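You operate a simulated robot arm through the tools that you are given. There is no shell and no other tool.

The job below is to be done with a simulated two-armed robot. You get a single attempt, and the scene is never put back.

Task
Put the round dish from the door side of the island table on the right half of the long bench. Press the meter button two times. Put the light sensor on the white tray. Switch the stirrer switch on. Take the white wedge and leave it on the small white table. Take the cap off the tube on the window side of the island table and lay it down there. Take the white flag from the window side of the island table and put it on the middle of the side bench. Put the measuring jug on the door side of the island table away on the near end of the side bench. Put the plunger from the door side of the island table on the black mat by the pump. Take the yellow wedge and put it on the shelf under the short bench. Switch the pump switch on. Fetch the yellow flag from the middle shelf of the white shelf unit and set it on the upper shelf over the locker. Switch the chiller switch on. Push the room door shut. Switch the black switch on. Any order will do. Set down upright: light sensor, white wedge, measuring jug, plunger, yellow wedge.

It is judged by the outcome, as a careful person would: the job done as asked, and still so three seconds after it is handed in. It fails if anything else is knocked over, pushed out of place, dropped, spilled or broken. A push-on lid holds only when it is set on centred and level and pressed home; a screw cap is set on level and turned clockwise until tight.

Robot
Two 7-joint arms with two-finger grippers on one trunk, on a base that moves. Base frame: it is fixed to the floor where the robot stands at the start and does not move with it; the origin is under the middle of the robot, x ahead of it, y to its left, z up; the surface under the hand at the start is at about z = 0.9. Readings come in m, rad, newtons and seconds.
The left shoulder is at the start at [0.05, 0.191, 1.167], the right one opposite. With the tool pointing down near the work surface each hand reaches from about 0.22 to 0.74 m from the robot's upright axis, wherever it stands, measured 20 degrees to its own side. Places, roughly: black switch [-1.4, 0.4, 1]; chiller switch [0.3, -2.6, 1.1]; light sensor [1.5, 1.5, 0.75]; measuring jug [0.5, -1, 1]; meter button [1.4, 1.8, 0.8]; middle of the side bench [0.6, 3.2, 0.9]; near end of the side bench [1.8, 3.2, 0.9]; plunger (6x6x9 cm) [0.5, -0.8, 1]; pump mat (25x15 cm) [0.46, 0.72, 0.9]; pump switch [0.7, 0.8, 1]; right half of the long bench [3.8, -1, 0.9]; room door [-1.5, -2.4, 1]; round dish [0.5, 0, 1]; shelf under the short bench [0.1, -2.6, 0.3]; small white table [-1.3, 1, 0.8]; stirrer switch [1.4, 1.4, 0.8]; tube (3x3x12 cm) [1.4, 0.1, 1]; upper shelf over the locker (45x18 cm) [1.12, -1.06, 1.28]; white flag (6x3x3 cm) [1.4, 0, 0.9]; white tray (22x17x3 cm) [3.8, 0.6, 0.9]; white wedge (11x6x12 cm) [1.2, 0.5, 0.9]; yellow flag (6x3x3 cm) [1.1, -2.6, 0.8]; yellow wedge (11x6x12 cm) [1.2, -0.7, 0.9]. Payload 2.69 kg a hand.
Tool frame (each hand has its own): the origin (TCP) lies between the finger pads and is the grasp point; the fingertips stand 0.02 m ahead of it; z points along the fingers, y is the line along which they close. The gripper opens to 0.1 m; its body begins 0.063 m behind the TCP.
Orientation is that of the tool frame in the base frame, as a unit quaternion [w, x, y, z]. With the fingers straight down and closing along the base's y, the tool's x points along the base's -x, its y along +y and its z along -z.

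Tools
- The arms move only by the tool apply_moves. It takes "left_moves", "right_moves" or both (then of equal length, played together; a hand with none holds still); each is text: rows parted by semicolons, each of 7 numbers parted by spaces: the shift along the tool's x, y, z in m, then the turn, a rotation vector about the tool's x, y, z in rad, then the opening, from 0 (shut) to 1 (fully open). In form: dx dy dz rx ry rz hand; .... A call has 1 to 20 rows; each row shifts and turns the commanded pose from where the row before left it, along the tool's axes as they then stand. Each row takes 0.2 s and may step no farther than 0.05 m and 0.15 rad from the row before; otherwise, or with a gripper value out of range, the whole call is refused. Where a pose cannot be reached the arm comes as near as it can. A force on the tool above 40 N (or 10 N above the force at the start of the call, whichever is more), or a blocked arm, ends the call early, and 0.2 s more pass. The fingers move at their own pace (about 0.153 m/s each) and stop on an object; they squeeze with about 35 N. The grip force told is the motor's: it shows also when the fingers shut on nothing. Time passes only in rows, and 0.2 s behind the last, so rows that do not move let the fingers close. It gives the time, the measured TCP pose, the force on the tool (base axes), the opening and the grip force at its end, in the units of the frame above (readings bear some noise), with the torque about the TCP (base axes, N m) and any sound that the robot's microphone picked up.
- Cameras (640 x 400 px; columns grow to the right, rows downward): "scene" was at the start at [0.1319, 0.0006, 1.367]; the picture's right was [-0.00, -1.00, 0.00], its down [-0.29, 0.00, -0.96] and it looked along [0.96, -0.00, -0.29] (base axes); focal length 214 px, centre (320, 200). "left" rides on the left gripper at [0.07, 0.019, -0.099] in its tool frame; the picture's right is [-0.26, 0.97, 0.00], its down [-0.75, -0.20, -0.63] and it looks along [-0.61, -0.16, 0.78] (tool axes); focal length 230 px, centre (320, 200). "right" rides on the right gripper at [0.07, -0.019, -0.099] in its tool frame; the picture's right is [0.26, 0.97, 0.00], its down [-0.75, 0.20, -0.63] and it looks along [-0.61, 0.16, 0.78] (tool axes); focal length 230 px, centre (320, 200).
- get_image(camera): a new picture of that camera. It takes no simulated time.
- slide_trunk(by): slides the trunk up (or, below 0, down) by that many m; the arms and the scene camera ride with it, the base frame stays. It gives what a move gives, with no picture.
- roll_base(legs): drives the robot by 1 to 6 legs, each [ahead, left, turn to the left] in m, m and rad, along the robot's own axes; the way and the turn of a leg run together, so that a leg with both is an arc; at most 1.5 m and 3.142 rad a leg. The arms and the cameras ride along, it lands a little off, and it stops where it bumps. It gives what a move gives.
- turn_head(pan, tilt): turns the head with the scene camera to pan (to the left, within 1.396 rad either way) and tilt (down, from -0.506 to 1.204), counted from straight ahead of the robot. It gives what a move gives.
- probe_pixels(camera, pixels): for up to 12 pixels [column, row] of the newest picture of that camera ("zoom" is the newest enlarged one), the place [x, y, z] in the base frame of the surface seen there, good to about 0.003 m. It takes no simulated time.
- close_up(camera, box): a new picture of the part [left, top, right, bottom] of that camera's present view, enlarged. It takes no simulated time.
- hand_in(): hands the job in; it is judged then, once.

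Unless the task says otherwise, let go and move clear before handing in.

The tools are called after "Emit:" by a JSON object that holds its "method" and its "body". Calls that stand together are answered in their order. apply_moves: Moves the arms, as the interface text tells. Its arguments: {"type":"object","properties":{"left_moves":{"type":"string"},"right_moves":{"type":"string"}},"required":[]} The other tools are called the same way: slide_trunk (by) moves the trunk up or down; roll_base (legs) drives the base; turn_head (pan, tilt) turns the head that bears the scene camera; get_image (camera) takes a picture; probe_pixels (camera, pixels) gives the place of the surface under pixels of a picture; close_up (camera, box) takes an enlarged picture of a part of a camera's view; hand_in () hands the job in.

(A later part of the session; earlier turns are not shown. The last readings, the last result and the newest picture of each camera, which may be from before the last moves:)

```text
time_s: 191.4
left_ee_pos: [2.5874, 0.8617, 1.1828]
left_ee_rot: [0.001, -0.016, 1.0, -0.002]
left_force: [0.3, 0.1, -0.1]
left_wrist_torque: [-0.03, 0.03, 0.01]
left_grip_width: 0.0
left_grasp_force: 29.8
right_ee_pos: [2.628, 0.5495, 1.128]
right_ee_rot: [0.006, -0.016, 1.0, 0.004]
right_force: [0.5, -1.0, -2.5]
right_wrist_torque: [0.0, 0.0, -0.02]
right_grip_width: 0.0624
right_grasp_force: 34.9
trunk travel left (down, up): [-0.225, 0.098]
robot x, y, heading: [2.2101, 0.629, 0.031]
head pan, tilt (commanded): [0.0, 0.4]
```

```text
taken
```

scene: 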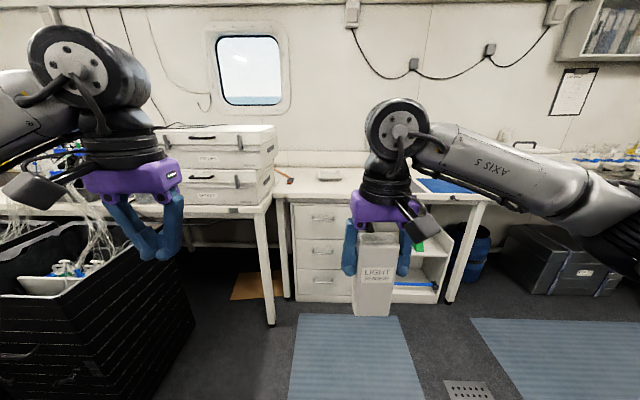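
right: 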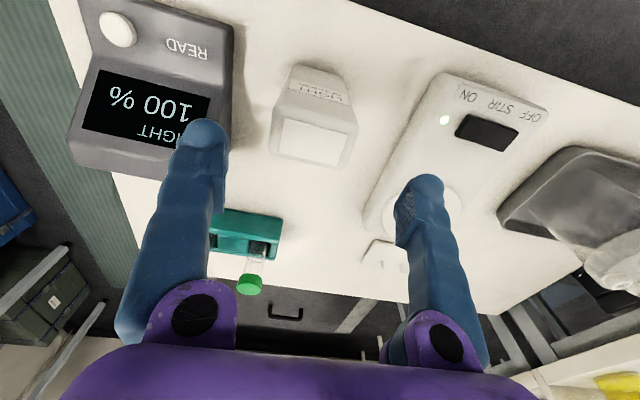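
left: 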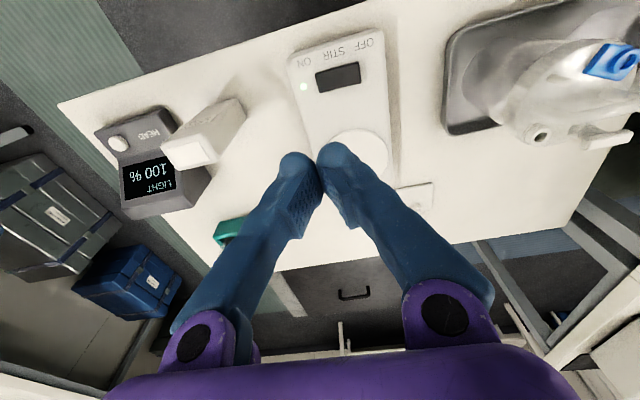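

The bench with drawers is ahead; black crates stand at the left. I'll probe the crate corner, bench edge and floor before driving forward.

Emit:
{"method": "probe_pixels", "body": {"camera": "scene", "pixels": [[190, 290], [130, 385], [270, 320], [300, 290], [290, 192], [460, 192], [330, 180], [440, 300], [150, 300], [440, 185]]}}

Emit:
{"method": "turn_head", "body": {"pan": 0.3, "tilt": 0.3}}

Emit:
{"method": "get_image", "body": {"camera": "scene"}}

```text
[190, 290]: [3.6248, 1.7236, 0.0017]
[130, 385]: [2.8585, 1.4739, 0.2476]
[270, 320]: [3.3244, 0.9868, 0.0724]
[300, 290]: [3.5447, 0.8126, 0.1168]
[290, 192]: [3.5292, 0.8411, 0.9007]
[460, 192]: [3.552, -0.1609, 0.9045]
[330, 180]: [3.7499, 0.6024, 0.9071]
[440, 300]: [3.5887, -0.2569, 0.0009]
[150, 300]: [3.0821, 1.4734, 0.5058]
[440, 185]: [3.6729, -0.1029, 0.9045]
```

```text
time_s: 192.2
left_ee_pos: [2.5868, 0.8607, 1.1837]
left_ee_rot: [0.001, -0.015, 1.0, 0.0]
left_force: [-0.5, -0.5, -0.6]
left_wrist_torque: [0.01, 0.0, -0.01]
left_grip_width: 0.0003
left_grasp_force: 29.7
right_ee_pos: [2.6276, 0.5497, 1.1293]
right_ee_rot: [0.006, -0.016, 1.0, 0.003]
right_force: [-1.0, -1.0, -2.6]
right_wrist_torque: [0.01, -0.01, -0.03]
right_grip_width: 0.0628
right_grasp_force: 35.2
trunk travel left (down, up): [-0.225, 0.098]
robot x, y, heading: [2.2076, 0.6234, 0.029]
head pan, tilt (commanded): [0.3, 0.3]
```

```text
taken
```

scene: 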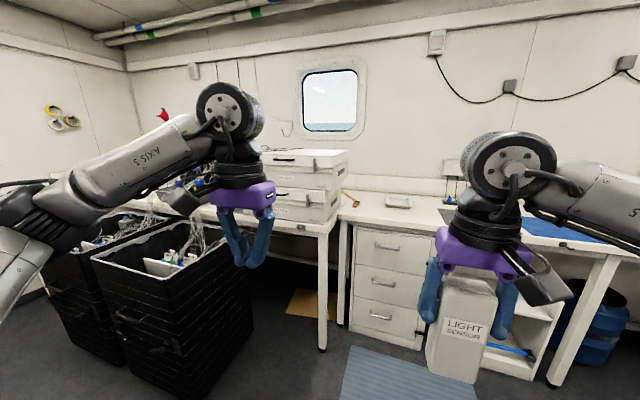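

The white stacked boxes at (300,185) may come close to the left hand, so I'll probe them and the tray at (397,202).

Emit:
{"method": "probe_pixels", "body": {"camera": "scene", "pixels": [[340, 195], [330, 160], [300, 215], [397, 200], [410, 203], [385, 200], [350, 197], [325, 340], [345, 320]]}}

Emit:
{"method": "close_up", "body": {"camera": "scene", "box": [320, 170, 460, 260]}}

```text
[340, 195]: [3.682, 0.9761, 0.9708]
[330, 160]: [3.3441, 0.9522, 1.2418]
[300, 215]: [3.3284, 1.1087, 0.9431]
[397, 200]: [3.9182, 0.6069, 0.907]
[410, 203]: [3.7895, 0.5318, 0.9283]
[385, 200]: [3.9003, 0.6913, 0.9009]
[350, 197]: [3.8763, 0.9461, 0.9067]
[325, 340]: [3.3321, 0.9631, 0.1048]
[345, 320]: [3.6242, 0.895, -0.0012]
```

```text
4.44 times, centred on (390, 215) of scene
```

zoom: 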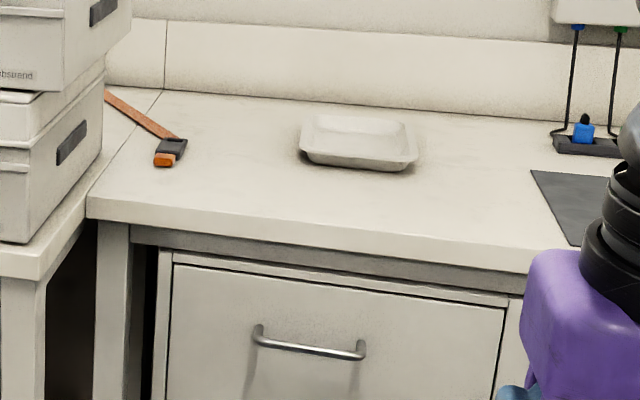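

The boxes (x≥3.33, y≥0.95, up to z 1.25) would be near my left elbow if I faced straight on. I'll stand further right at about (3.2,0.28) and turn 0.5 rad left to face the tray.

Emit:
{"method": "roll_base", "body": {"legs": [[0, -0.36, -0.03], [0.98, 0, 0], [0, 0, 0.5]]}}

Emit:
{"method": "turn_head", "body": {"pan": 0.0, "tilt": 0.6}}

Emit:
{"method": "get_image", "body": {"camera": "scene"}}

```text
time_s: 200.5
left_ee_pos: [3.5526, 0.4984, 1.1829]
left_ee_rot: [0.001, -0.005, 1.0, 0.0]
left_force: [-1.0, -0.3, 0.5]
left_wrist_torque: [0.02, 0.01, 0.01]
left_grip_width: 0.0
left_grasp_force: 30.0
right_ee_pos: [3.5853, 0.1867, 1.1279]
right_ee_rot: [0.006, -0.005, 1.0, 0.003]
right_force: [-0.4, 0.6, -2.6]
right_wrist_torque: [-0.04, -0.02, -0.01]
right_grip_width: 0.0625
right_grasp_force: 34.8
trunk travel left (down, up): [-0.225, 0.098]
robot x, y, heading: [3.1732, 0.2683, 0.012]
head pan, tilt (commanded): [0.3, 0.3]
stopped in leg 2: the robot was blocked; the commanded pose is now the measured one
```

```text
time_s: 201.3
left_ee_pos: [3.5538, 0.4991, 1.1831]
left_ee_rot: [-0.001, -0.005, 1.0, -0.001]
left_force: [0.5, 0.1, 0.0]
left_wrist_torque: [0.01, 0.02, 0.02]
left_grip_width: 0.0
left_grasp_force: 29.2
right_ee_pos: [3.586, 0.1866, 1.1284]
right_ee_rot: [0.007, -0.005, 1.0, 0.003]
right_force: [0.8, -0.6, -2.5]
right_wrist_torque: [0.0, 0.02, 0.01]
right_grip_width: 0.0623
right_grasp_force: 35.3
trunk travel left (down, up): [-0.225, 0.098]
robot x, y, heading: [3.17, 0.2716, 0.013]
head pan, tilt (commanded): [0.0, 0.6]
```

```text
taken
```

scene: 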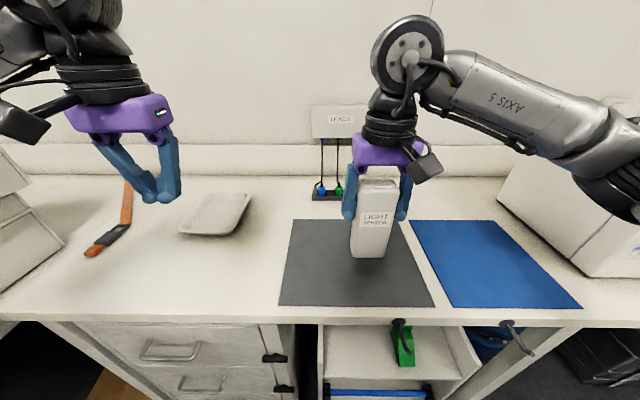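

The base touched the drawers at x=3.17, so its front reaches about 0.37 m ahead. I'll probe the tray's exact place before choosing the final stance.

Emit:
{"method": "probe_pixels", "body": {"camera": "scene", "pixels": [[215, 213], [182, 230], [235, 232], [248, 196], [205, 195], [222, 205], [30, 300], [320, 312], [60, 240], [20, 180]]}}

Emit:
{"method": "close_up", "body": {"camera": "scene", "box": [150, 170, 290, 260]}}

```text
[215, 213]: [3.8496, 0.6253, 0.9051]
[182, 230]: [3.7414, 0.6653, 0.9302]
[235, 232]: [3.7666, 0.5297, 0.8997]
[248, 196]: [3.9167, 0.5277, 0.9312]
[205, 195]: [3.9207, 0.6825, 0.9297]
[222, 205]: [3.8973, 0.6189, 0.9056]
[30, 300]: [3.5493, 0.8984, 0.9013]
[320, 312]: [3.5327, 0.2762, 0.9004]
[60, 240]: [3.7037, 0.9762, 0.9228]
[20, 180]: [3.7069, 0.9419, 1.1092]
```

```text
4.44 times, centred on (220, 215) of scene
```

zoom: 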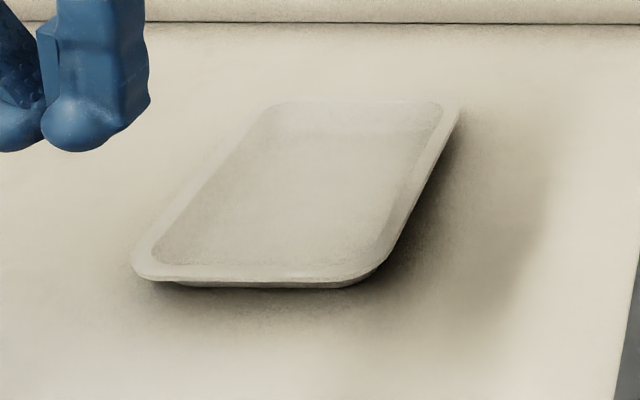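

The tray centre is about (3.83,0.61), floor z≈0.905: easy for the left hand from here but too far across for the right. I'll set the sensor upright on the bare bench at about (3.70,0.38) with the right hand and re-grip it with the left.

Emit:
{"method": "apply_moves", "body": {"left_moves": "0 0.04 0 0 0 0 0; 0 0.04 0 0 0 0 0; 0 0.04 0 0 0 0 0; 0 0 0 0 0 0 0; 0 0 0 0 0 0 0; 0 0 0 0 0 0 0; 0 0 0 0 0 0 0; 0 0 0 0 0 0 0; 0 0 0 0 0 0 0; 0 0 0 0 0 0 0", "right_moves": "0 0 0 0 0 0 0; -0.02 0.03 0 0 0 0 0; -0.025 0.042 0 0 0 0 0; -0.025 0.042 0 0 0 0 0; -0.025 0.042 0 0 0 0 0; -0.02 0.037 0 0 0 0 0; 0 0 0.04 0 0 0 0; 0 0 0.04 0 0 0 0; 0 0 0.025 0 0 0 0; 0 0 0 0 0 0 0"}}

Emit:
{"method": "get_image", "body": {"camera": "scene"}}

```text
time_s: 203.5
left_ee_pos: [3.5519, 0.6205, 1.1795]
left_ee_rot: [0.0, -0.005, 1.0, -0.001]
left_force: [-0.1, -0.9, -0.1]
left_wrist_torque: [0.01, -0.03, -0.02]
left_grip_width: 0.0
left_grasp_force: 29.3
right_ee_pos: [3.7008, 0.3825, 1.0248]
right_ee_rot: [0.006, -0.006, 1.0, 0.003]
right_force: [-0.2, 0.0, -2.7]
right_wrist_torque: [-0.01, 0.02, 0.03]
right_grip_width: 0.0626
right_grasp_force: 35.3
trunk travel left (down, up): [-0.225, 0.098]
robot x, y, heading: [3.1746, 0.2719, 0.014]
head pan, tilt (commanded): [0.0, 0.6]
```

```text
taken
```

scene: 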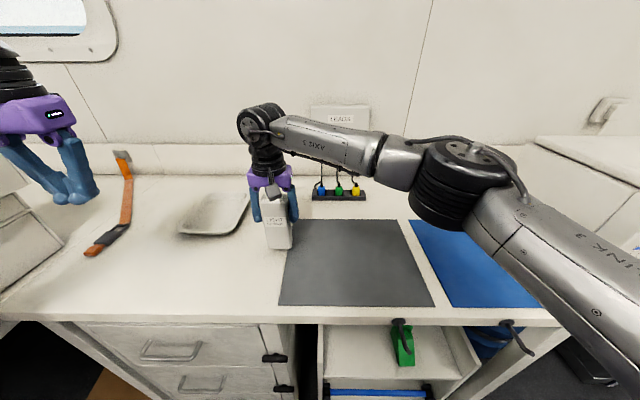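

The sensor is above bare bench beside the dark mat. I'll lower it to touch.

Emit:
{"method": "apply_moves", "body": {"right_moves": "0 0 0.009 0 0 0 0; 0 0 0.004 0 0 0 0; 0 0 0.003 0 0 0 0; 0 0 0.002 0 0 0 0; 0 0 0 0 0 0 0"}}

Emit:
{"method": "close_up", "body": {"camera": "scene", "box": [220, 150, 340, 270]}}

```text
time_s: 204.7
left_ee_pos: [3.5502, 0.6209, 1.1815]
left_ee_rot: [0.0, -0.004, 1.0, -0.001]
left_force: [0.2, 0.9, 0.4]
left_wrist_torque: [0.02, -0.01, -0.01]
left_grip_width: 0.0001
left_grasp_force: 29.7
right_ee_pos: [3.6998, 0.3818, 1.0098]
right_ee_rot: [0.008, -0.006, 1.0, 0.003]
right_force: [1.2, 1.1, 9.8]
right_wrist_torque: [-0.18, -0.43, 0.06]
right_grip_width: 0.0625
right_grasp_force: 35.4
trunk travel left (down, up): [-0.225, 0.098]
robot x, y, heading: [3.1708, 0.2734, 0.011]
head pan, tilt (commanded): [0.0, 0.6]
```

```text
3.33 times, centred on (280, 210) of scene
```

zoom: 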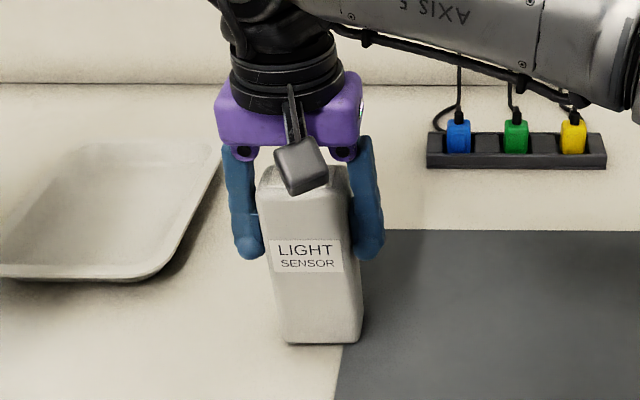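

Its right base edge just overlaps the dark mat, so I'll shift it 2 cm left onto bare bench, then release and withdraw the right hand.

Emit:
{"method": "apply_moves", "body": {"right_moves": "0 0 -0.006 0 0 0 0; 0 0.02 0 0 0 0 0; 0 0 0.006 0 0 0 0; 0 0 0.001 0 0 0 0; 0 0 0 0 0 0 0.7; 0 0 0 0 0 0 1; 0 0 0 0 0 0 1; 0 0 -0.02 0 0 0 1; 0 0 -0.04 0 0 0 1; 0 0 -0.04 0 0 0 1; 0 0 -0.04 0 0 0 1; 0.03 -0.04 0 0 0 0 1; 0.03 -0.04 0 0 0 0 1; 0.03 -0.04 0 0 0 0 1; 0.03 -0.04 0 0 0 0 1; 0 -0.04 0 0 0 0 1"}}

Emit:
{"method": "get_image", "body": {"camera": "scene"}}

Emit:
{"method": "close_up", "body": {"camera": "scene", "box": [220, 150, 340, 270]}}

```text
time_s: 208.1
left_ee_pos: [3.5519, 0.6196, 1.1808]
left_ee_rot: [-0.001, -0.006, 1.0, 0.0]
left_force: [0.8, 0.9, 0.7]
left_wrist_torque: [0.0, 0.0, 0.04]
left_grip_width: 0.0
left_grasp_force: 29.3
right_ee_pos: [3.5814, 0.1974, 1.142]
right_ee_rot: [0.006, -0.005, 1.0, 0.004]
right_force: [-0.6, -0.4, -0.1]
right_wrist_torque: [0.0, -0.01, -0.02]
right_grip_width: 0.1
right_grasp_force: 0.1
trunk travel left (down, up): [-0.225, 0.098]
robot x, y, heading: [3.1709, 0.2727, 0.014]
head pan, tilt (commanded): [0.0, 0.6]
```

```text
taken
```

scene: 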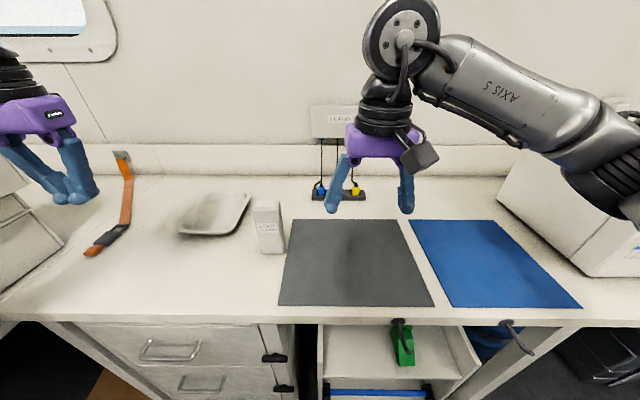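

```text
3.33 times, centred on (280, 210) of scene
```

zoom: 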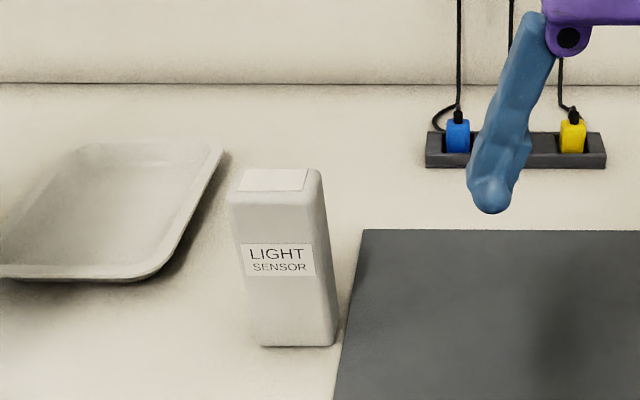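

The sensor stands upright at about (3.70,0.40). I'll probe its top and bring the open left hand over it.

Emit:
{"method": "probe_pixels", "body": {"camera": "zoom", "pixels": [[275, 180], [240, 188], [310, 178], [280, 230], [290, 340], [270, 172]]}}

Emit:
{"method": "apply_moves", "body": {"left_moves": "-0.0296 -0.036 0 0 0 0 1; -0.0296 -0.036 0 0 0 0 1; -0.0296 -0.036 0 0 0 0 1; -0.0296 -0.036 0 0 0 0 1; -0.0296 -0.036 0 0 0 0 1; 0 -0.036 0 0 0 0 1; 0 0 0.02 0 0 0 1; 0 0 0 0 0 0 1"}}

Emit:
{"method": "get_image", "body": {"camera": "left"}}

```text
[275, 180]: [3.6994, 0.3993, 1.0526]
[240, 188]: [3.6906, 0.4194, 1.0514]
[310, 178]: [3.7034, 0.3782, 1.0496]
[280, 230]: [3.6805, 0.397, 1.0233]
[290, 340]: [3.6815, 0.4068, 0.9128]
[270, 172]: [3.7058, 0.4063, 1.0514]
```

```text
time_s: 209.9
left_ee_pos: [3.7034, 0.4053, 1.1626]
left_ee_rot: [0.001, -0.005, 1.0, 0.0]
left_force: [0.1, 0.4, 0.7]
left_wrist_torque: [-0.01, -0.01, 0.01]
left_grip_width: 0.0998
left_grasp_force: 0.0
right_ee_pos: [3.5806, 0.1975, 1.1427]
right_ee_rot: [0.006, -0.006, 1.0, 0.003]
right_force: [0.4, -1.2, 1.2]
right_wrist_torque: [-0.02, 0.0, 0.0]
right_grip_width: 0.1003
right_grasp_force: 0.1
trunk travel left (down, up): [-0.225, 0.098]
robot x, y, heading: [3.17, 0.2763, 0.013]
head pan, tilt (commanded): [0.0, 0.6]
```

```text
taken
```

left: 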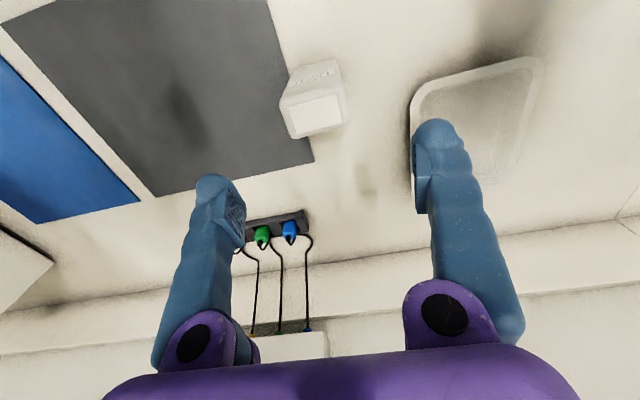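

The sensor's top at (317,117) matches the expected (320,117). I'll descend and grip it with the left hand.

Emit:
{"method": "apply_moves", "body": {"left_moves": "0 -0.002 0.04 0 0 0 1; 0 0 0.04 0 0 0 1; 0 0 0.04 0 0 0 1; 0 0 0.033 0 0 0 1; 0 0 0 0 0 0 0.8; 0 0 0 0 0 0 0.6; 0 0 0 0 0 0 0.4; 0 0 0 0 0 0 0; 0 0 0 0 0 0 0"}}

Emit:
{"method": "close_up", "body": {"camera": "scene", "box": [170, 130, 330, 270]}}

```text
time_s: 211.9
left_ee_pos: [3.7036, 0.4029, 1.0091]
left_ee_rot: [0.001, -0.005, 1.0, 0.0]
left_force: [1.1, -1.4, 0.1]
left_wrist_torque: [-0.01, -0.07, -0.01]
left_grip_width: 0.0631
left_grasp_force: 34.9
right_ee_pos: [3.5809, 0.199, 1.1427]
right_ee_rot: [0.007, -0.005, 1.0, 0.002]
right_force: [0.5, -0.5, 0.5]
right_wrist_torque: [-0.02, 0.04, 0.0]
right_grip_width: 0.0999
right_grasp_force: 0.1
trunk travel left (down, up): [-0.225, 0.098]
robot x, y, heading: [3.1712, 0.2668, 0.006]
head pan, tilt (commanded): [0.0, 0.6]
```

```text
2.86 times, centred on (250, 200) of scene
```

zoom: 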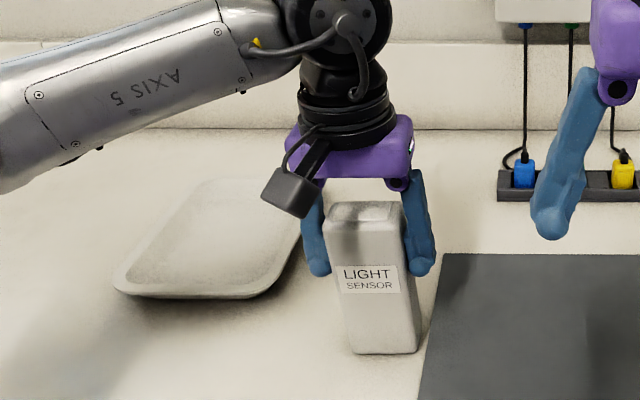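

Gripped at 63 mm. I'll lift 6 cm, carry it over the tray centre and lower partway.

Emit:
{"method": "apply_moves", "body": {"left_moves": "0 0 -0.02 0 0 0 0; 0 0 -0.04 0 0 0 0; -0.0224 0.0404 0 0 0 0 0; -0.0224 0.0404 0 0 0 0 0; -0.0224 0.0404 0 0 0 0 0; -0.0224 0.0404 0 0 0 0 0; -0.0224 0.0404 0 0 0 0 0; 0 0 0.03 0 0 0 0; 0 0 0.01 0 0 0 0; 0 0 0 0 0 0 0"}}

Emit:
{"method": "get_image", "body": {"camera": "scene"}}

Emit:
{"method": "get_image", "body": {"camera": "left"}}

```text
time_s: 214.1
left_ee_pos: [3.8127, 0.6068, 1.0279]
left_ee_rot: [0.0, -0.005, 1.0, -0.001]
left_force: [0.8, 0.2, -1.8]
left_wrist_torque: [-0.02, 0.0, -0.01]
left_grip_width: 0.0628
left_grasp_force: 34.9
right_ee_pos: [3.5819, 0.199, 1.1431]
right_ee_rot: [0.006, -0.005, 1.0, 0.002]
right_force: [0.0, -0.4, 0.1]
right_wrist_torque: [0.02, 0.0, -0.03]
right_grip_width: 0.1001
right_grasp_force: 0.1
trunk travel left (down, up): [-0.225, 0.098]
robot x, y, heading: [3.1727, 0.2736, 0.013]
head pan, tilt (commanded): [0.0, 0.6]
```

```text
taken
```

scene: 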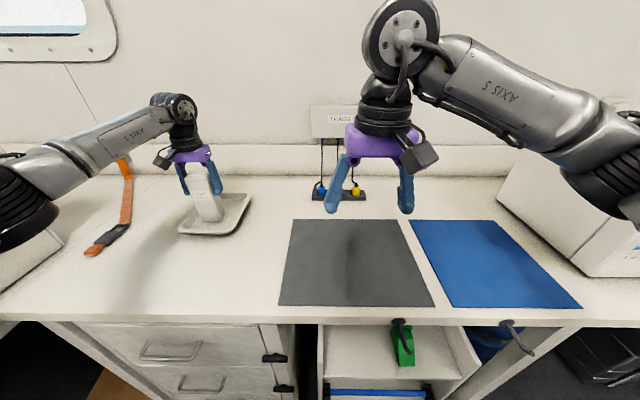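

```text
taken
```

left: 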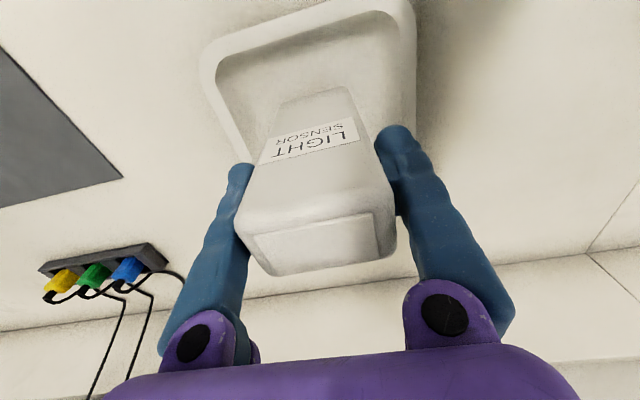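

The sensor's foot is inside the tray. I'll lower it until it touches the tray floor.

Emit:
{"method": "apply_moves", "body": {"left_moves": "0 0 0.007 0 0 0 0; 0 0 0.003 0 0 0 0; 0 0 0.003 0 0 0 0; 0 0 0.002 0 0 0 0; 0 0 0 0 0 0 0"}}

Emit:
{"method": "close_up", "body": {"camera": "scene", "box": [150, 130, 270, 250]}}

```text
time_s: 215.3
left_ee_pos: [3.8116, 0.607, 1.0136]
left_ee_rot: [0.0, -0.005, 1.0, -0.001]
left_force: [-0.9, 0.4, -2.3]
left_wrist_torque: [0.0, -0.03, 0.01]
left_grip_width: 0.0627
left_grasp_force: 35.0
right_ee_pos: [3.5814, 0.1998, 1.143]
right_ee_rot: [0.006, -0.006, 1.0, 0.003]
right_force: [0.6, -0.7, -0.7]
right_wrist_torque: [-0.02, -0.02, -0.02]
right_grip_width: 0.1001
right_grasp_force: 0.1
trunk travel left (down, up): [-0.225, 0.098]
robot x, y, heading: [3.1676, 0.2723, 0.009]
head pan, tilt (commanded): [0.0, 0.6]
```

```text
3.33 times, centred on (210, 190) of scene
```

zoom: 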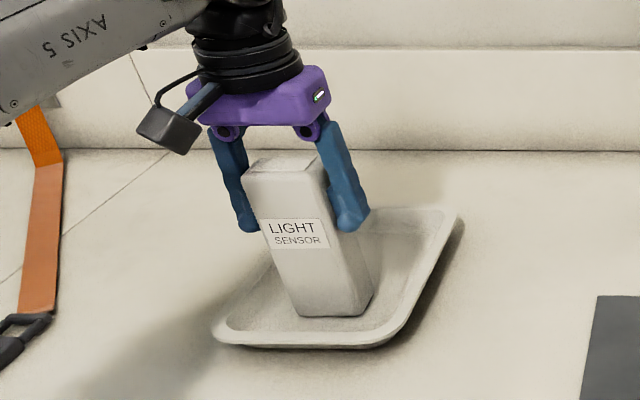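

No contact yet at 1.0136; a few more millimetres in small steps.

Emit:
{"method": "apply_moves", "body": {"left_moves": "0 0 0.002 0 0 0 0; 0 0 0.002 0 0 0 0; 0 0 0.002 0 0 0 0; 0 0 0 0 0 0 0"}}

```text
time_s: 216.3
left_ee_pos: [3.81, 0.6046, 1.0114]
left_ee_rot: [0.003, -0.005, 1.0, 0.0]
left_force: [-0.5, 1.8, 25.4]
left_wrist_torque: [1.04, 0.33, 0.03]
left_grip_width: 0.0624
left_grasp_force: 34.4
right_ee_pos: [3.5788, 0.1967, 1.1435]
right_ee_rot: [0.008, -0.005, 1.0, 0.004]
right_force: [0.2, -0.4, 0.9]
right_wrist_torque: [0.0, 0.02, 0.04]
right_grip_width: 0.1001
right_grasp_force: 0.0
trunk travel left (down, up): [-0.225, 0.098]
robot x, y, heading: [3.1679, 0.2678, 0.016]
head pan, tilt (commanded): [0.0, 0.6]
```

Contact at 25 N. I'll ease off 3 mm, open, rise clear and check the sensor stands.

Emit:
{"method": "apply_moves", "body": {"left_moves": "0 0 -0.003 0 0 0 0; 0 0 0 0 0 0 0.7; 0 0 0 0 0 0 1; 0 0 0 0 0 0 1; 0 0 -0.02 0 0 0 1; 0 0 -0.04 0 0 0 1; 0 0 -0.04 0 0 0 1; 0 0 -0.04 0 0 0 1; 0 0 -0.03 0 0 0 1; 0.04 -0.02 0 0 0 0 1; 0.04 -0.03 0 0 0 0 1; 0.04 -0.03 0 0 0 0 1; 0.04 -0.03 0 0 0 0 1; 0.04 -0.03 0 0 0 0 1; 0 0 0 0 0 0 1"}}

Emit:
{"method": "get_image", "body": {"camera": "scene"}}

Emit:
{"method": "close_up", "body": {"camera": "scene", "box": [150, 130, 270, 250]}}

```text
time_s: 219.5
left_ee_pos: [3.6118, 0.4628, 1.1804]
left_ee_rot: [0.0, -0.006, 1.0, -0.001]
left_force: [-0.1, 0.3, 0.8]
left_wrist_torque: [-0.03, 0.01, 0.02]
left_grip_width: 0.1
left_grasp_force: 0.1
right_ee_pos: [3.5809, 0.1982, 1.1433]
right_ee_rot: [0.006, -0.005, 1.0, 0.003]
right_force: [0.3, -0.8, 0.1]
right_wrist_torque: [-0.03, 0.02, 0.0]
right_grip_width: 0.0999
right_grasp_force: 0.1
trunk travel left (down, up): [-0.225, 0.098]
robot x, y, heading: [3.1721, 0.2759, 0.014]
head pan, tilt (commanded): [0.0, 0.6]
```

```text
taken
```

scene: 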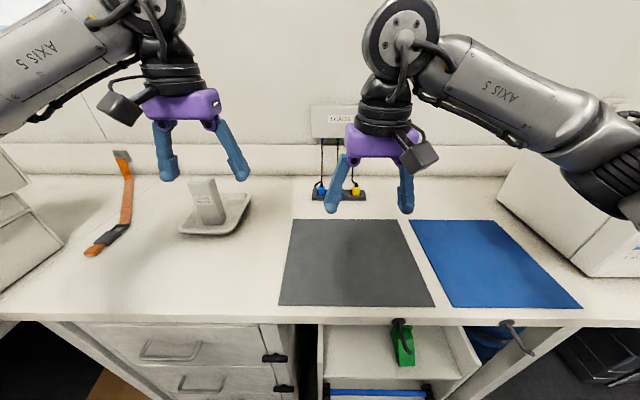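

```text
3.33 times, centred on (210, 190) of scene
```

zoom: 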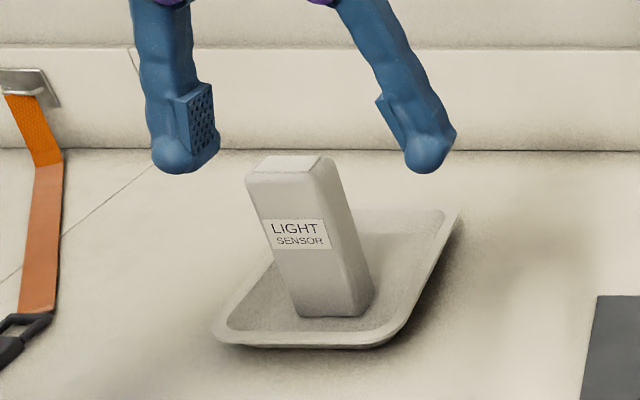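

The sensor stands in the tray. Next is the window side of the island: I'll back away from the bench, turn around and approach it.

Emit:
{"method": "roll_base", "body": {"legs": [[-0.9, 0, 0], [0, 0, 1.571], [0, 0, 1.571], [0.2, 0.1, 0]]}}

Emit:
{"method": "turn_head", "body": {"pan": 0.0, "tilt": 0.5}}

Emit:
{"method": "get_image", "body": {"camera": "scene"}}

```text
time_s: 233.1
left_ee_pos: [1.6396, -0.0285, 1.1796]
left_ee_rot: [0.0, 1.0, 0.005, -0.001]
left_force: [-1.4, 0.2, 0.6]
left_wrist_torque: [0.01, -0.04, -0.01]
left_grip_width: 0.0998
left_grasp_force: 0.1
right_ee_pos: [1.6726, 0.2368, 1.1429]
right_ee_rot: [0.002, 1.0, 0.005, -0.006]
right_force: [-0.5, -0.4, -0.7]
right_wrist_torque: [-0.02, -0.05, 0.02]
right_grip_width: 0.1002
right_grasp_force: 0.2
trunk travel left (down, up): [-0.225, 0.098]
robot x, y, heading: [2.0851, 0.1656, -3.127]
head pan, tilt (commanded): [0.0, 0.6]
```

```text
time_s: 233.8
left_ee_pos: [1.641, -0.0259, 1.1807]
left_ee_rot: [-0.001, 1.0, 0.005, -0.001]
left_force: [0.3, -0.1, 0.4]
left_wrist_torque: [0.01, -0.03, -0.03]
left_grip_width: 0.1
left_grasp_force: 0.0
right_ee_pos: [1.6725, 0.2373, 1.1438]
right_ee_rot: [0.002, 1.0, 0.004, -0.006]
right_force: [0.3, 0.3, 0.5]
right_wrist_torque: [-0.02, -0.01, 0.01]
right_grip_width: 0.1002
right_grasp_force: 0.0
trunk travel left (down, up): [-0.225, 0.098]
robot x, y, heading: [2.0791, 0.1658, -3.133]
head pan, tilt (commanded): [0.0, 0.499]
```

```text
taken
```

scene: 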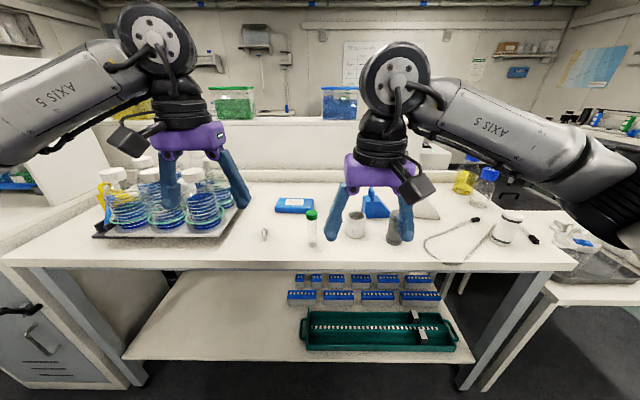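

The tube with a green cap is at (312,225) and a small white object lies at (264,235). I'll zoom in and probe.

Emit:
{"method": "close_up", "body": {"camera": "scene", "box": [230, 170, 390, 270]}}

Emit:
{"method": "close_up", "body": {"camera": "scene", "box": [340, 140, 560, 280]}}

Emit:
{"method": "probe_pixels", "body": {"camera": "scene", "pixels": [[312, 213], [312, 235], [264, 234], [295, 205], [355, 220], [393, 230], [375, 205], [425, 210], [512, 215], [465, 185], [300, 268], [225, 225]]}}

```text
4.00 times, centred on (310, 220) of scene
```

zoom: 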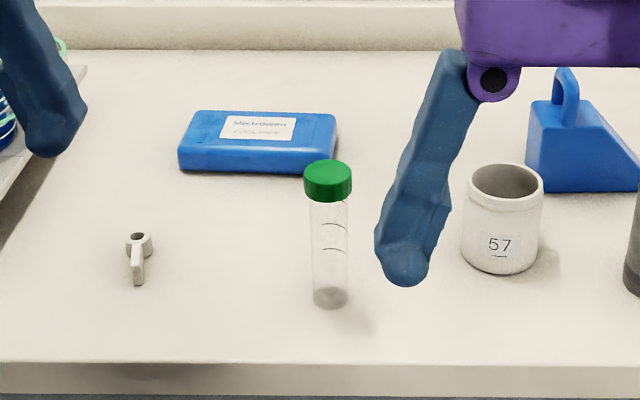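

```text
2.86 times, centred on (450, 210) of scene
```

zoom: 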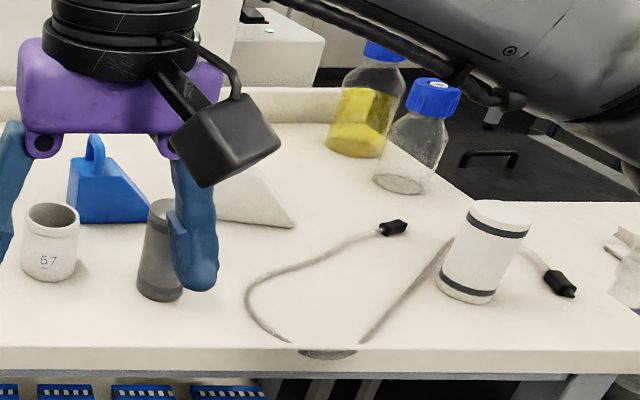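

```text
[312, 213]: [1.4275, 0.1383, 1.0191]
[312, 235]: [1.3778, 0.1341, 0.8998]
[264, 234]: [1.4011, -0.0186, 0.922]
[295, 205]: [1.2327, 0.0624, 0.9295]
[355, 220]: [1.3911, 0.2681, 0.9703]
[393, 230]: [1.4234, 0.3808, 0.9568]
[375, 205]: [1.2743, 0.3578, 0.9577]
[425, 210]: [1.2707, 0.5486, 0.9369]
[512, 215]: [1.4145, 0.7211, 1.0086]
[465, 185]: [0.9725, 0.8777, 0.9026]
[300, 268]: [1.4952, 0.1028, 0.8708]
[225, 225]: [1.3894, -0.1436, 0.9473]
```

The tube stands free at about (1.43,0.138) with a green cap at z≈1.0–1.02; the white flag (ring with a tab) is at (1.40,-0.018). I'll roll 13 cm closer and examine the cap more closely.

Emit:
{"method": "roll_base", "body": {"legs": [[0.13, 0, 0]]}}

Emit:
{"method": "turn_head", "body": {"pan": 0.0, "tilt": 0.7}}

Emit:
{"method": "get_image", "body": {"camera": "scene"}}

Emit:
{"method": "close_up", "body": {"camera": "scene", "box": [290, 180, 350, 260]}}

```text
time_s: 235.1
left_ee_pos: [1.5111, -0.0265, 1.181]
left_ee_rot: [-0.001, 1.0, 0.004, 0.0]
left_force: [0.3, 0.5, -0.2]
left_wrist_torque: [-0.01, -0.03, -0.01]
left_grip_width: 0.1
left_grasp_force: 0.1
right_ee_pos: [1.5441, 0.2366, 1.1421]
right_ee_rot: [0.003, 1.0, 0.005, -0.007]
right_force: [-0.2, 0.8, -0.3]
right_wrist_torque: [0.03, -0.05, -0.04]
right_grip_width: 0.1002
right_grasp_force: 0.0
trunk travel left (down, up): [-0.225, 0.098]
robot x, y, heading: [1.9528, 0.1637, -3.135]
head pan, tilt (commanded): [0.0, 0.499]
```

```text
time_s: 235.8
left_ee_pos: [1.5124, -0.0271, 1.1811]
left_ee_rot: [-0.001, 1.0, 0.004, -0.001]
left_force: [-0.4, -0.4, -0.5]
left_wrist_torque: [-0.01, 0.01, 0.01]
left_grip_width: 0.0998
left_grasp_force: 0.0
right_ee_pos: [1.5445, 0.2384, 1.1429]
right_ee_rot: [0.003, 1.0, 0.004, -0.006]
right_force: [0.1, 0.5, 0.4]
right_wrist_torque: [-0.01, 0.01, -0.03]
right_grip_width: 0.1
right_grasp_force: 0.1
trunk travel left (down, up): [-0.225, 0.098]
robot x, y, heading: [1.9577, 0.1651, -3.134]
head pan, tilt (commanded): [0.0, 0.7]
```

```text
taken
```

scene: 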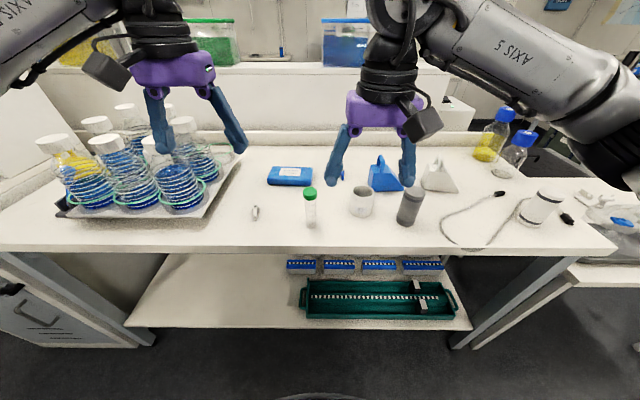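

```text
5.00 times, centred on (320, 220) of scene
```

zoom: 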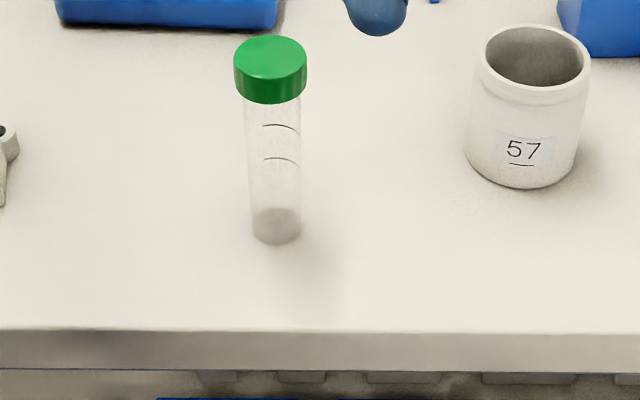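

The cap is a smooth green one about 2.5 cm tall. I'll probe its top and edges for precise positions.

Emit:
{"method": "probe_pixels", "body": {"camera": "zoom", "pixels": [[270, 50], [270, 40], [245, 58], [298, 58], [270, 85], [272, 100], [275, 150], [277, 225], [275, 240], [275, 320]]}}

Emit:
{"method": "close_up", "body": {"camera": "right", "box": [200, 0, 640, 200]}}

```text
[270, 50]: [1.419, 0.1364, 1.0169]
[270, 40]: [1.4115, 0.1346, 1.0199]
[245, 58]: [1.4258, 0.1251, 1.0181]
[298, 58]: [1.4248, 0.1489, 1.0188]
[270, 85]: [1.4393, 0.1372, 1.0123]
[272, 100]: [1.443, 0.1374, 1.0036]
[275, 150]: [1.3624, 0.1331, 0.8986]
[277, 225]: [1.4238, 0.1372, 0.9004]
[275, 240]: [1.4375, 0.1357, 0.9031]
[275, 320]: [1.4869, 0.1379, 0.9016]
```

```text
1.45 times, centred on (420, 100) of right
```

zoom: 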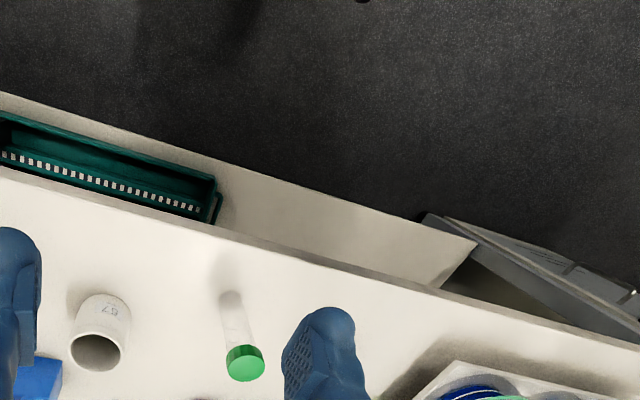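

The tube's axis is at (1.4255,0.137), cap from about z=0.997 to 1.018, and the table edge is at x≈1.495. Plan: the left hand, pitched forward about 70°, holds the tube body while the right hand turns the cap from above. First I'll back up 6 cm and move the right hand aside while pitching the left.

Emit:
{"method": "roll_base", "body": {"legs": [[-0.065, 0, 0]]}}

Emit:
{"method": "apply_moves", "body": {"right_moves": "0 -0.04 0 0 0 0 1; 0 -0.04 0 0 0 0 1; 0 -0.04 0 0 0 0 1; 0 0 0 0 0 0 1; 0 0 0 0 0 0 1; 0 0 0 0 0 0 1; 0 0 0 0 0 0 1; 0 0 0 0 0 0 1; 0 0 0 0 0 0 1; 0 0 0 0 0 0 1; 0 0 0 0 0 0 1; 0 0 0 0 0 0 1", "left_moves": "0 0 0 0 0 0 1; 0 -0.03 0 0 0 0 1; 0 -0.033 0 0 0 0 1; 0 -0.033 0 0 -0.1222 0 1; 0 -0.033 0 0 -0.1222 0 1; 0 -0.035 0 0 -0.1222 0 1; 0 0 0 0 -0.1222 0 1; 0 0 0 0 -0.1222 0 1; 0 0 0 0 -0.1222 0 1; 0 0 0 0 -0.1222 0 1; 0 0 0 0 -0.1222 0 1; 0 0 0 0 -0.1222 0 1"}}

Emit:
{"method": "get_image", "body": {"camera": "scene"}}

Emit:
{"method": "get_image", "body": {"camera": "left"}}

```text
time_s: 236.8
left_ee_pos: [1.5787, -0.0275, 1.1823]
left_ee_rot: [-0.001, 1.0, 0.005, -0.001]
left_force: [0.4, -0.6, 0.4]
left_wrist_torque: [-0.01, 0.0, -0.01]
left_grip_width: 0.1
left_grasp_force: 0.0
right_ee_pos: [1.6112, 0.2373, 1.1423]
right_ee_rot: [0.002, 1.0, 0.004, -0.007]
right_force: [-0.6, -0.3, -0.4]
right_wrist_torque: [0.01, 0.04, -0.01]
right_grip_width: 0.0999
right_grasp_force: 0.1
trunk travel left (down, up): [-0.225, 0.098]
robot x, y, heading: [2.0189, 0.1666, -3.13]
head pan, tilt (commanded): [0.0, 0.7]
```

```text
time_s: 239.4
left_ee_pos: [1.5757, 0.1376, 1.1808]
left_ee_rot: [0.003, 0.852, 0.005, -0.524]
left_force: [-0.3, -0.4, -0.3]
left_wrist_torque: [-0.03, 0.03, 0.03]
left_grip_width: 0.1002
left_grasp_force: 0.0
right_ee_pos: [1.6078, 0.3569, 1.1421]
right_ee_rot: [0.003, 1.0, 0.004, -0.007]
right_force: [-0.3, 0.1, 0.3]
right_wrist_torque: [-0.01, 0.02, 0.02]
right_grip_width: 0.1001
right_grasp_force: 0.0
trunk travel left (down, up): [-0.225, 0.098]
robot x, y, heading: [2.0197, 0.1639, -3.134]
head pan, tilt (commanded): [0.0, 0.7]
```

```text
taken
```

scene: 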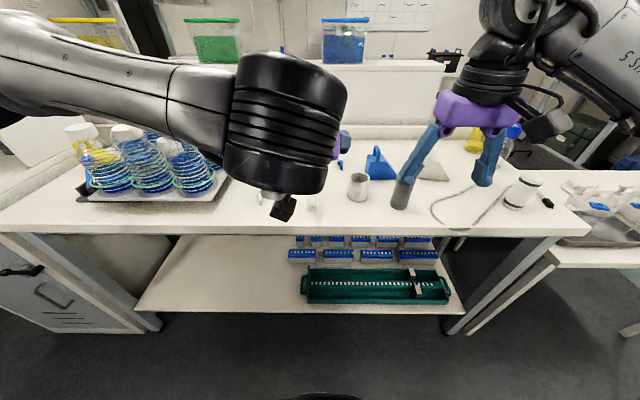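

```text
taken
```

left: 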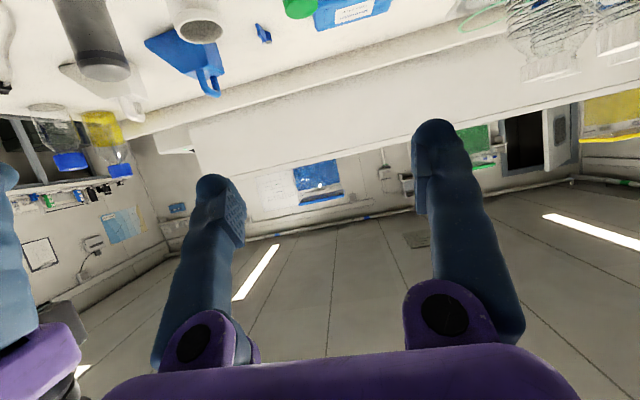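

The left hand is pitched about 63° and clear of the table. I'll lower it to tube height, still 8 cm off the table edge.

Emit:
{"method": "apply_moves", "body": {"left_moves": "0.0403 0 0.0205 0 0 0 1; 0.0403 0 0.0205 0 0 0 1; 0.0403 0 0.0205 0 0 0 1; 0.0403 0 0.0205 0 0 0 1; 0.0403 0 0.0205 0 0 0 1; 0 0 0 0 0 0 1"}}

Emit:
{"method": "get_image", "body": {"camera": "left"}}

Emit:
{"method": "get_image", "body": {"camera": "scene"}}

```text
time_s: 240.8
left_ee_pos: [1.5771, 0.1382, 0.9559]
left_ee_rot: [0.002, 0.852, 0.005, -0.523]
left_force: [-0.6, 0.1, 0.6]
left_wrist_torque: [-0.04, 0.01, 0.0]
left_grip_width: 0.0997
left_grasp_force: 0.0
right_ee_pos: [1.6085, 0.3573, 1.143]
right_ee_rot: [0.002, 1.0, 0.004, -0.006]
right_force: [0.5, -0.1, 1.4]
right_wrist_torque: [0.01, 0.0, -0.02]
right_grip_width: 0.1002
right_grasp_force: 0.1
trunk travel left (down, up): [-0.225, 0.098]
robot x, y, heading: [2.0232, 0.1662, -3.128]
head pan, tilt (commanded): [0.0, 0.7]
```

```text
taken
```

left: 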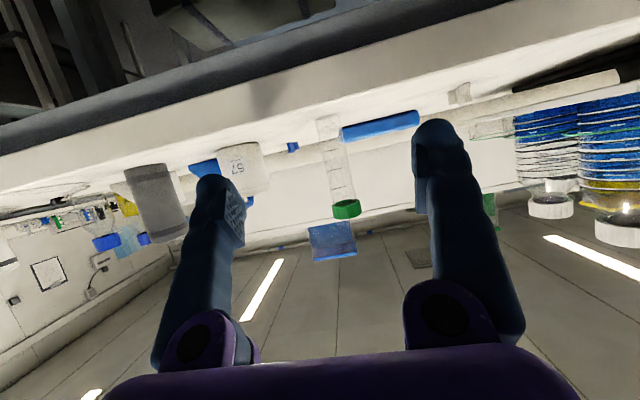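

```text
taken
```

scene: 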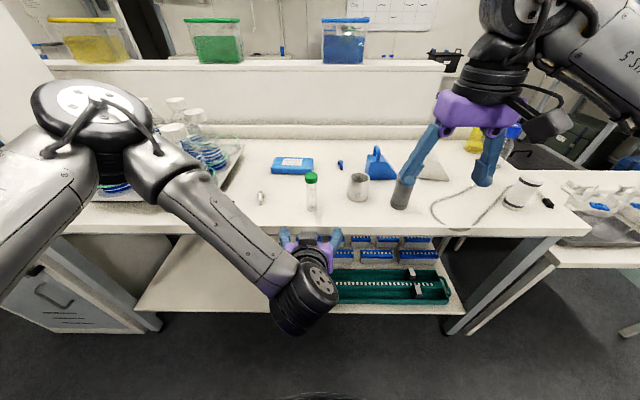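

The left hand sits level with the tube and is aligned within a few mm (tube at column 338 where about 335 is expected). I'll advance it horizontally toward the tube.

Emit:
{"method": "apply_moves", "body": {"left_moves": "-0.0182 0.002 0.0356 0 0 0 1; -0.0182 0 0.0356 0 0 0 1; -0.0136 0 0.0267 0 0 0 1; 0 0 0 0 0 0 1"}}

Emit:
{"method": "get_image", "body": {"camera": "left"}}

Emit:
{"method": "close_up", "body": {"camera": "scene", "box": [250, 150, 390, 290]}}

```text
time_s: 241.8
left_ee_pos: [1.4652, 0.1347, 0.955]
left_ee_rot: [0.001, 0.853, 0.003, -0.523]
left_force: [0.2, -0.3, -0.3]
left_wrist_torque: [0.03, -0.03, -0.02]
left_grip_width: 0.1
left_grasp_force: 0.0
right_ee_pos: [1.6088, 0.3577, 1.1425]
right_ee_rot: [0.002, 1.0, 0.004, -0.007]
right_force: [-0.4, -0.2, -0.3]
right_wrist_torque: [0.0, -0.02, 0.01]
right_grip_width: 0.0999
right_grasp_force: 0.1
trunk travel left (down, up): [-0.225, 0.098]
robot x, y, heading: [2.0195, 0.1631, -3.132]
head pan, tilt (commanded): [0.0, 0.7]
```

```text
taken
```

left: 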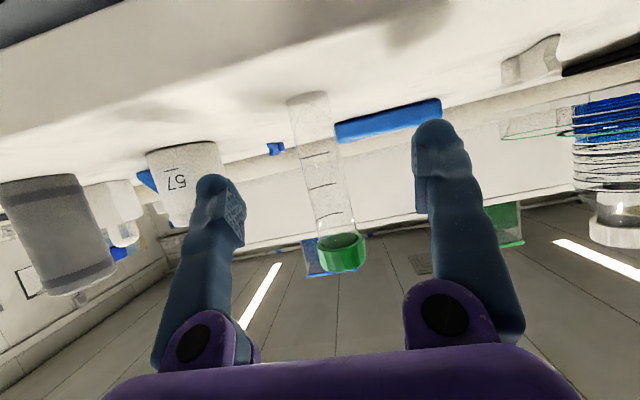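

```text
2.86 times, centred on (320, 220) of scene
```

zoom: 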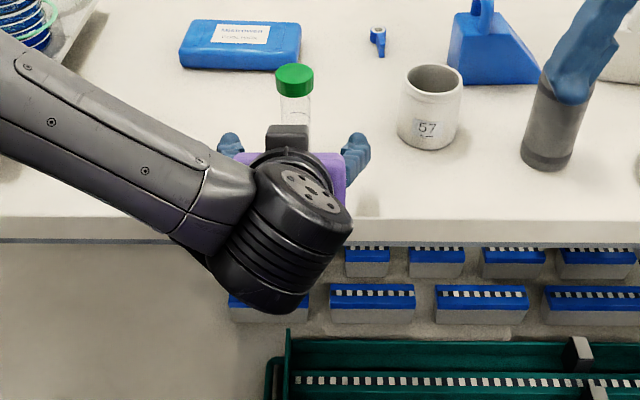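

The tube passes between the fingers at about (325,180), as expected for a centred approach. I'll advance the last 39 mm and close slowly.

Emit:
{"method": "apply_moves", "body": {"left_moves": "-0.0091 0 0.0178 0 0 0 1; -0.0086 0 0.0169 0 0 0 1; 0 0 0 0 0 0 0.8; 0 0 0 0 0 0 0.6; 0 0 0 0 0 0 0.4; 0 0 0 0 0 0 0.3; 0 0 0 0 0 0 0.2; 0 0 0 0 0 0 0; 0 0 0 0 0 0 0"}}

Emit:
{"method": "get_image", "body": {"camera": "left"}}

Emit:
{"method": "close_up", "body": {"camera": "scene", "box": [250, 150, 390, 290]}}

```text
time_s: 243.8
left_ee_pos: [1.4271, 0.1334, 0.955]
left_ee_rot: [0.002, 0.853, 0.004, -0.522]
left_force: [0.3, 0.1, 0.3]
left_wrist_torque: [-0.03, -0.02, 0.03]
left_grip_width: 0.023
left_grasp_force: 34.9
right_ee_pos: [1.6085, 0.3571, 1.1423]
right_ee_rot: [0.002, 1.0, 0.004, -0.006]
right_force: [0.5, -0.4, -0.4]
right_wrist_torque: [0.01, -0.04, 0.01]
right_grip_width: 0.0999
right_grasp_force: 0.0
trunk travel left (down, up): [-0.225, 0.098]
robot x, y, heading: [2.0208, 0.1659, -3.131]
head pan, tilt (commanded): [0.0, 0.7]
```

```text
taken
```

left: 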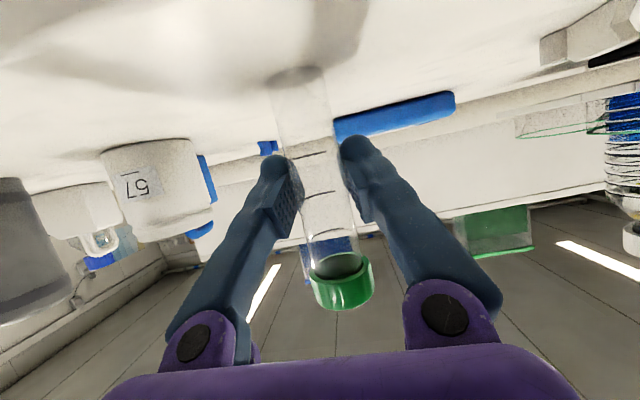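

```text
2.86 times, centred on (320, 220) of scene
```

zoom: 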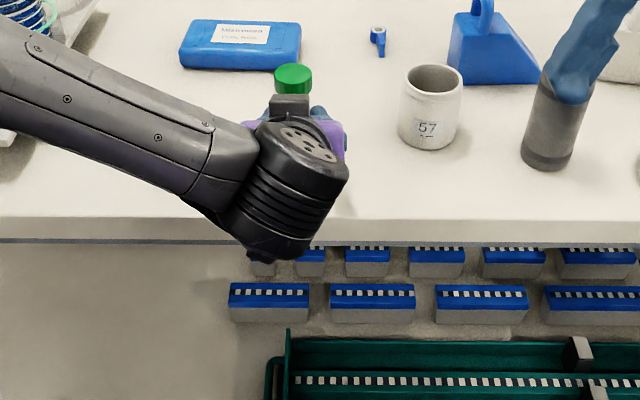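

The left hand holds the tube (23 mm). Before bringing the right hand in, I'll probe the black box on the left wrist at about (309,186) and the cap for clearance.

Emit:
{"method": "probe_pixels", "body": {"camera": "zoom", "pixels": [[290, 103], [292, 70], [292, 88], [300, 140], [330, 180], [280, 100], [308, 100]]}}

Emit:
{"method": "apply_moves", "body": {"right_moves": "0 0 -0.04 0 0 0 1; 0 0 -0.04 0 0 0 1; -0.046 0 0 0 0 0 1; -0.046 0 0 0 0 0 1; -0.046 0 0 0 0 0 1; -0.045 0 0 0 0 0 1; 0 0.04 0 0 0 0 1; 0 0.04 0 0 0 0 1; 0 0.04 0 0 0 0 1; 0 0.04 0 0 0 0 1; 0 0.04 0 0 0 0 1; 0 0.022 0 0 0 0 1; 0 0 0 0 0 0 1"}}

Emit:
{"method": "get_image", "body": {"camera": "right"}}

Emit:
{"method": "get_image", "body": {"camera": "scene"}}

```text
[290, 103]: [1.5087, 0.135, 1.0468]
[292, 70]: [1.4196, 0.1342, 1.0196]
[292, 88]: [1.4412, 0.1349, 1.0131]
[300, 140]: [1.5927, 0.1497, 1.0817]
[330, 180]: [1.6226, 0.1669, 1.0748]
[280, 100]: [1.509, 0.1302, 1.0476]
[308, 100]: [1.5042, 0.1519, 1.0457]
```

```text
time_s: 246.6
left_ee_pos: [1.4266, 0.1332, 0.9552]
left_ee_rot: [0.002, 0.852, 0.005, -0.523]
left_force: [0.2, 0.2, 0.7]
left_wrist_torque: [-0.06, 0.0, 0.01]
left_grip_width: 0.0227
left_grasp_force: 35.3
right_ee_pos: [1.4345, 0.1481, 1.2238]
right_ee_rot: [0.003, 1.0, 0.005, -0.007]
right_force: [0.8, -0.6, 0.4]
right_wrist_torque: [0.02, 0.01, -0.02]
right_grip_width: 0.1
right_grasp_force: 0.1
right hand out of reach, approached as far as the arm can: row 12
trunk travel left (down, up): [-0.225, 0.098]
robot x, y, heading: [2.0181, 0.1637, -3.129]
head pan, tilt (commanded): [0.0, 0.7]
```

```text
taken
```

right: 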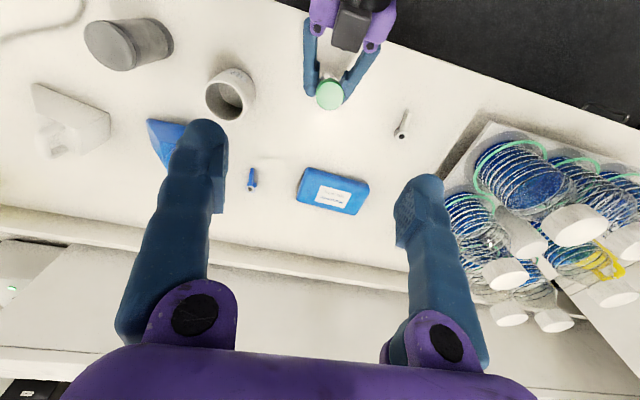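

```text
taken
```

scene: 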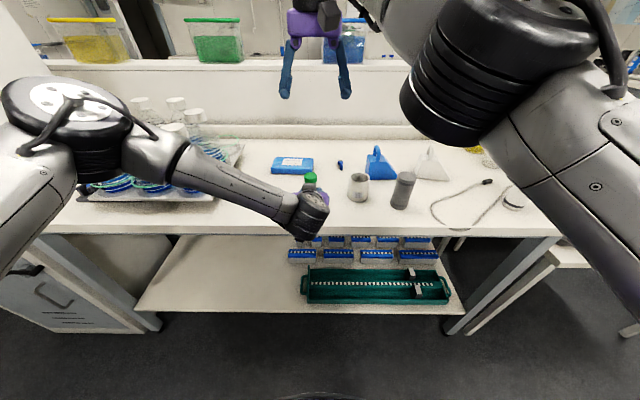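

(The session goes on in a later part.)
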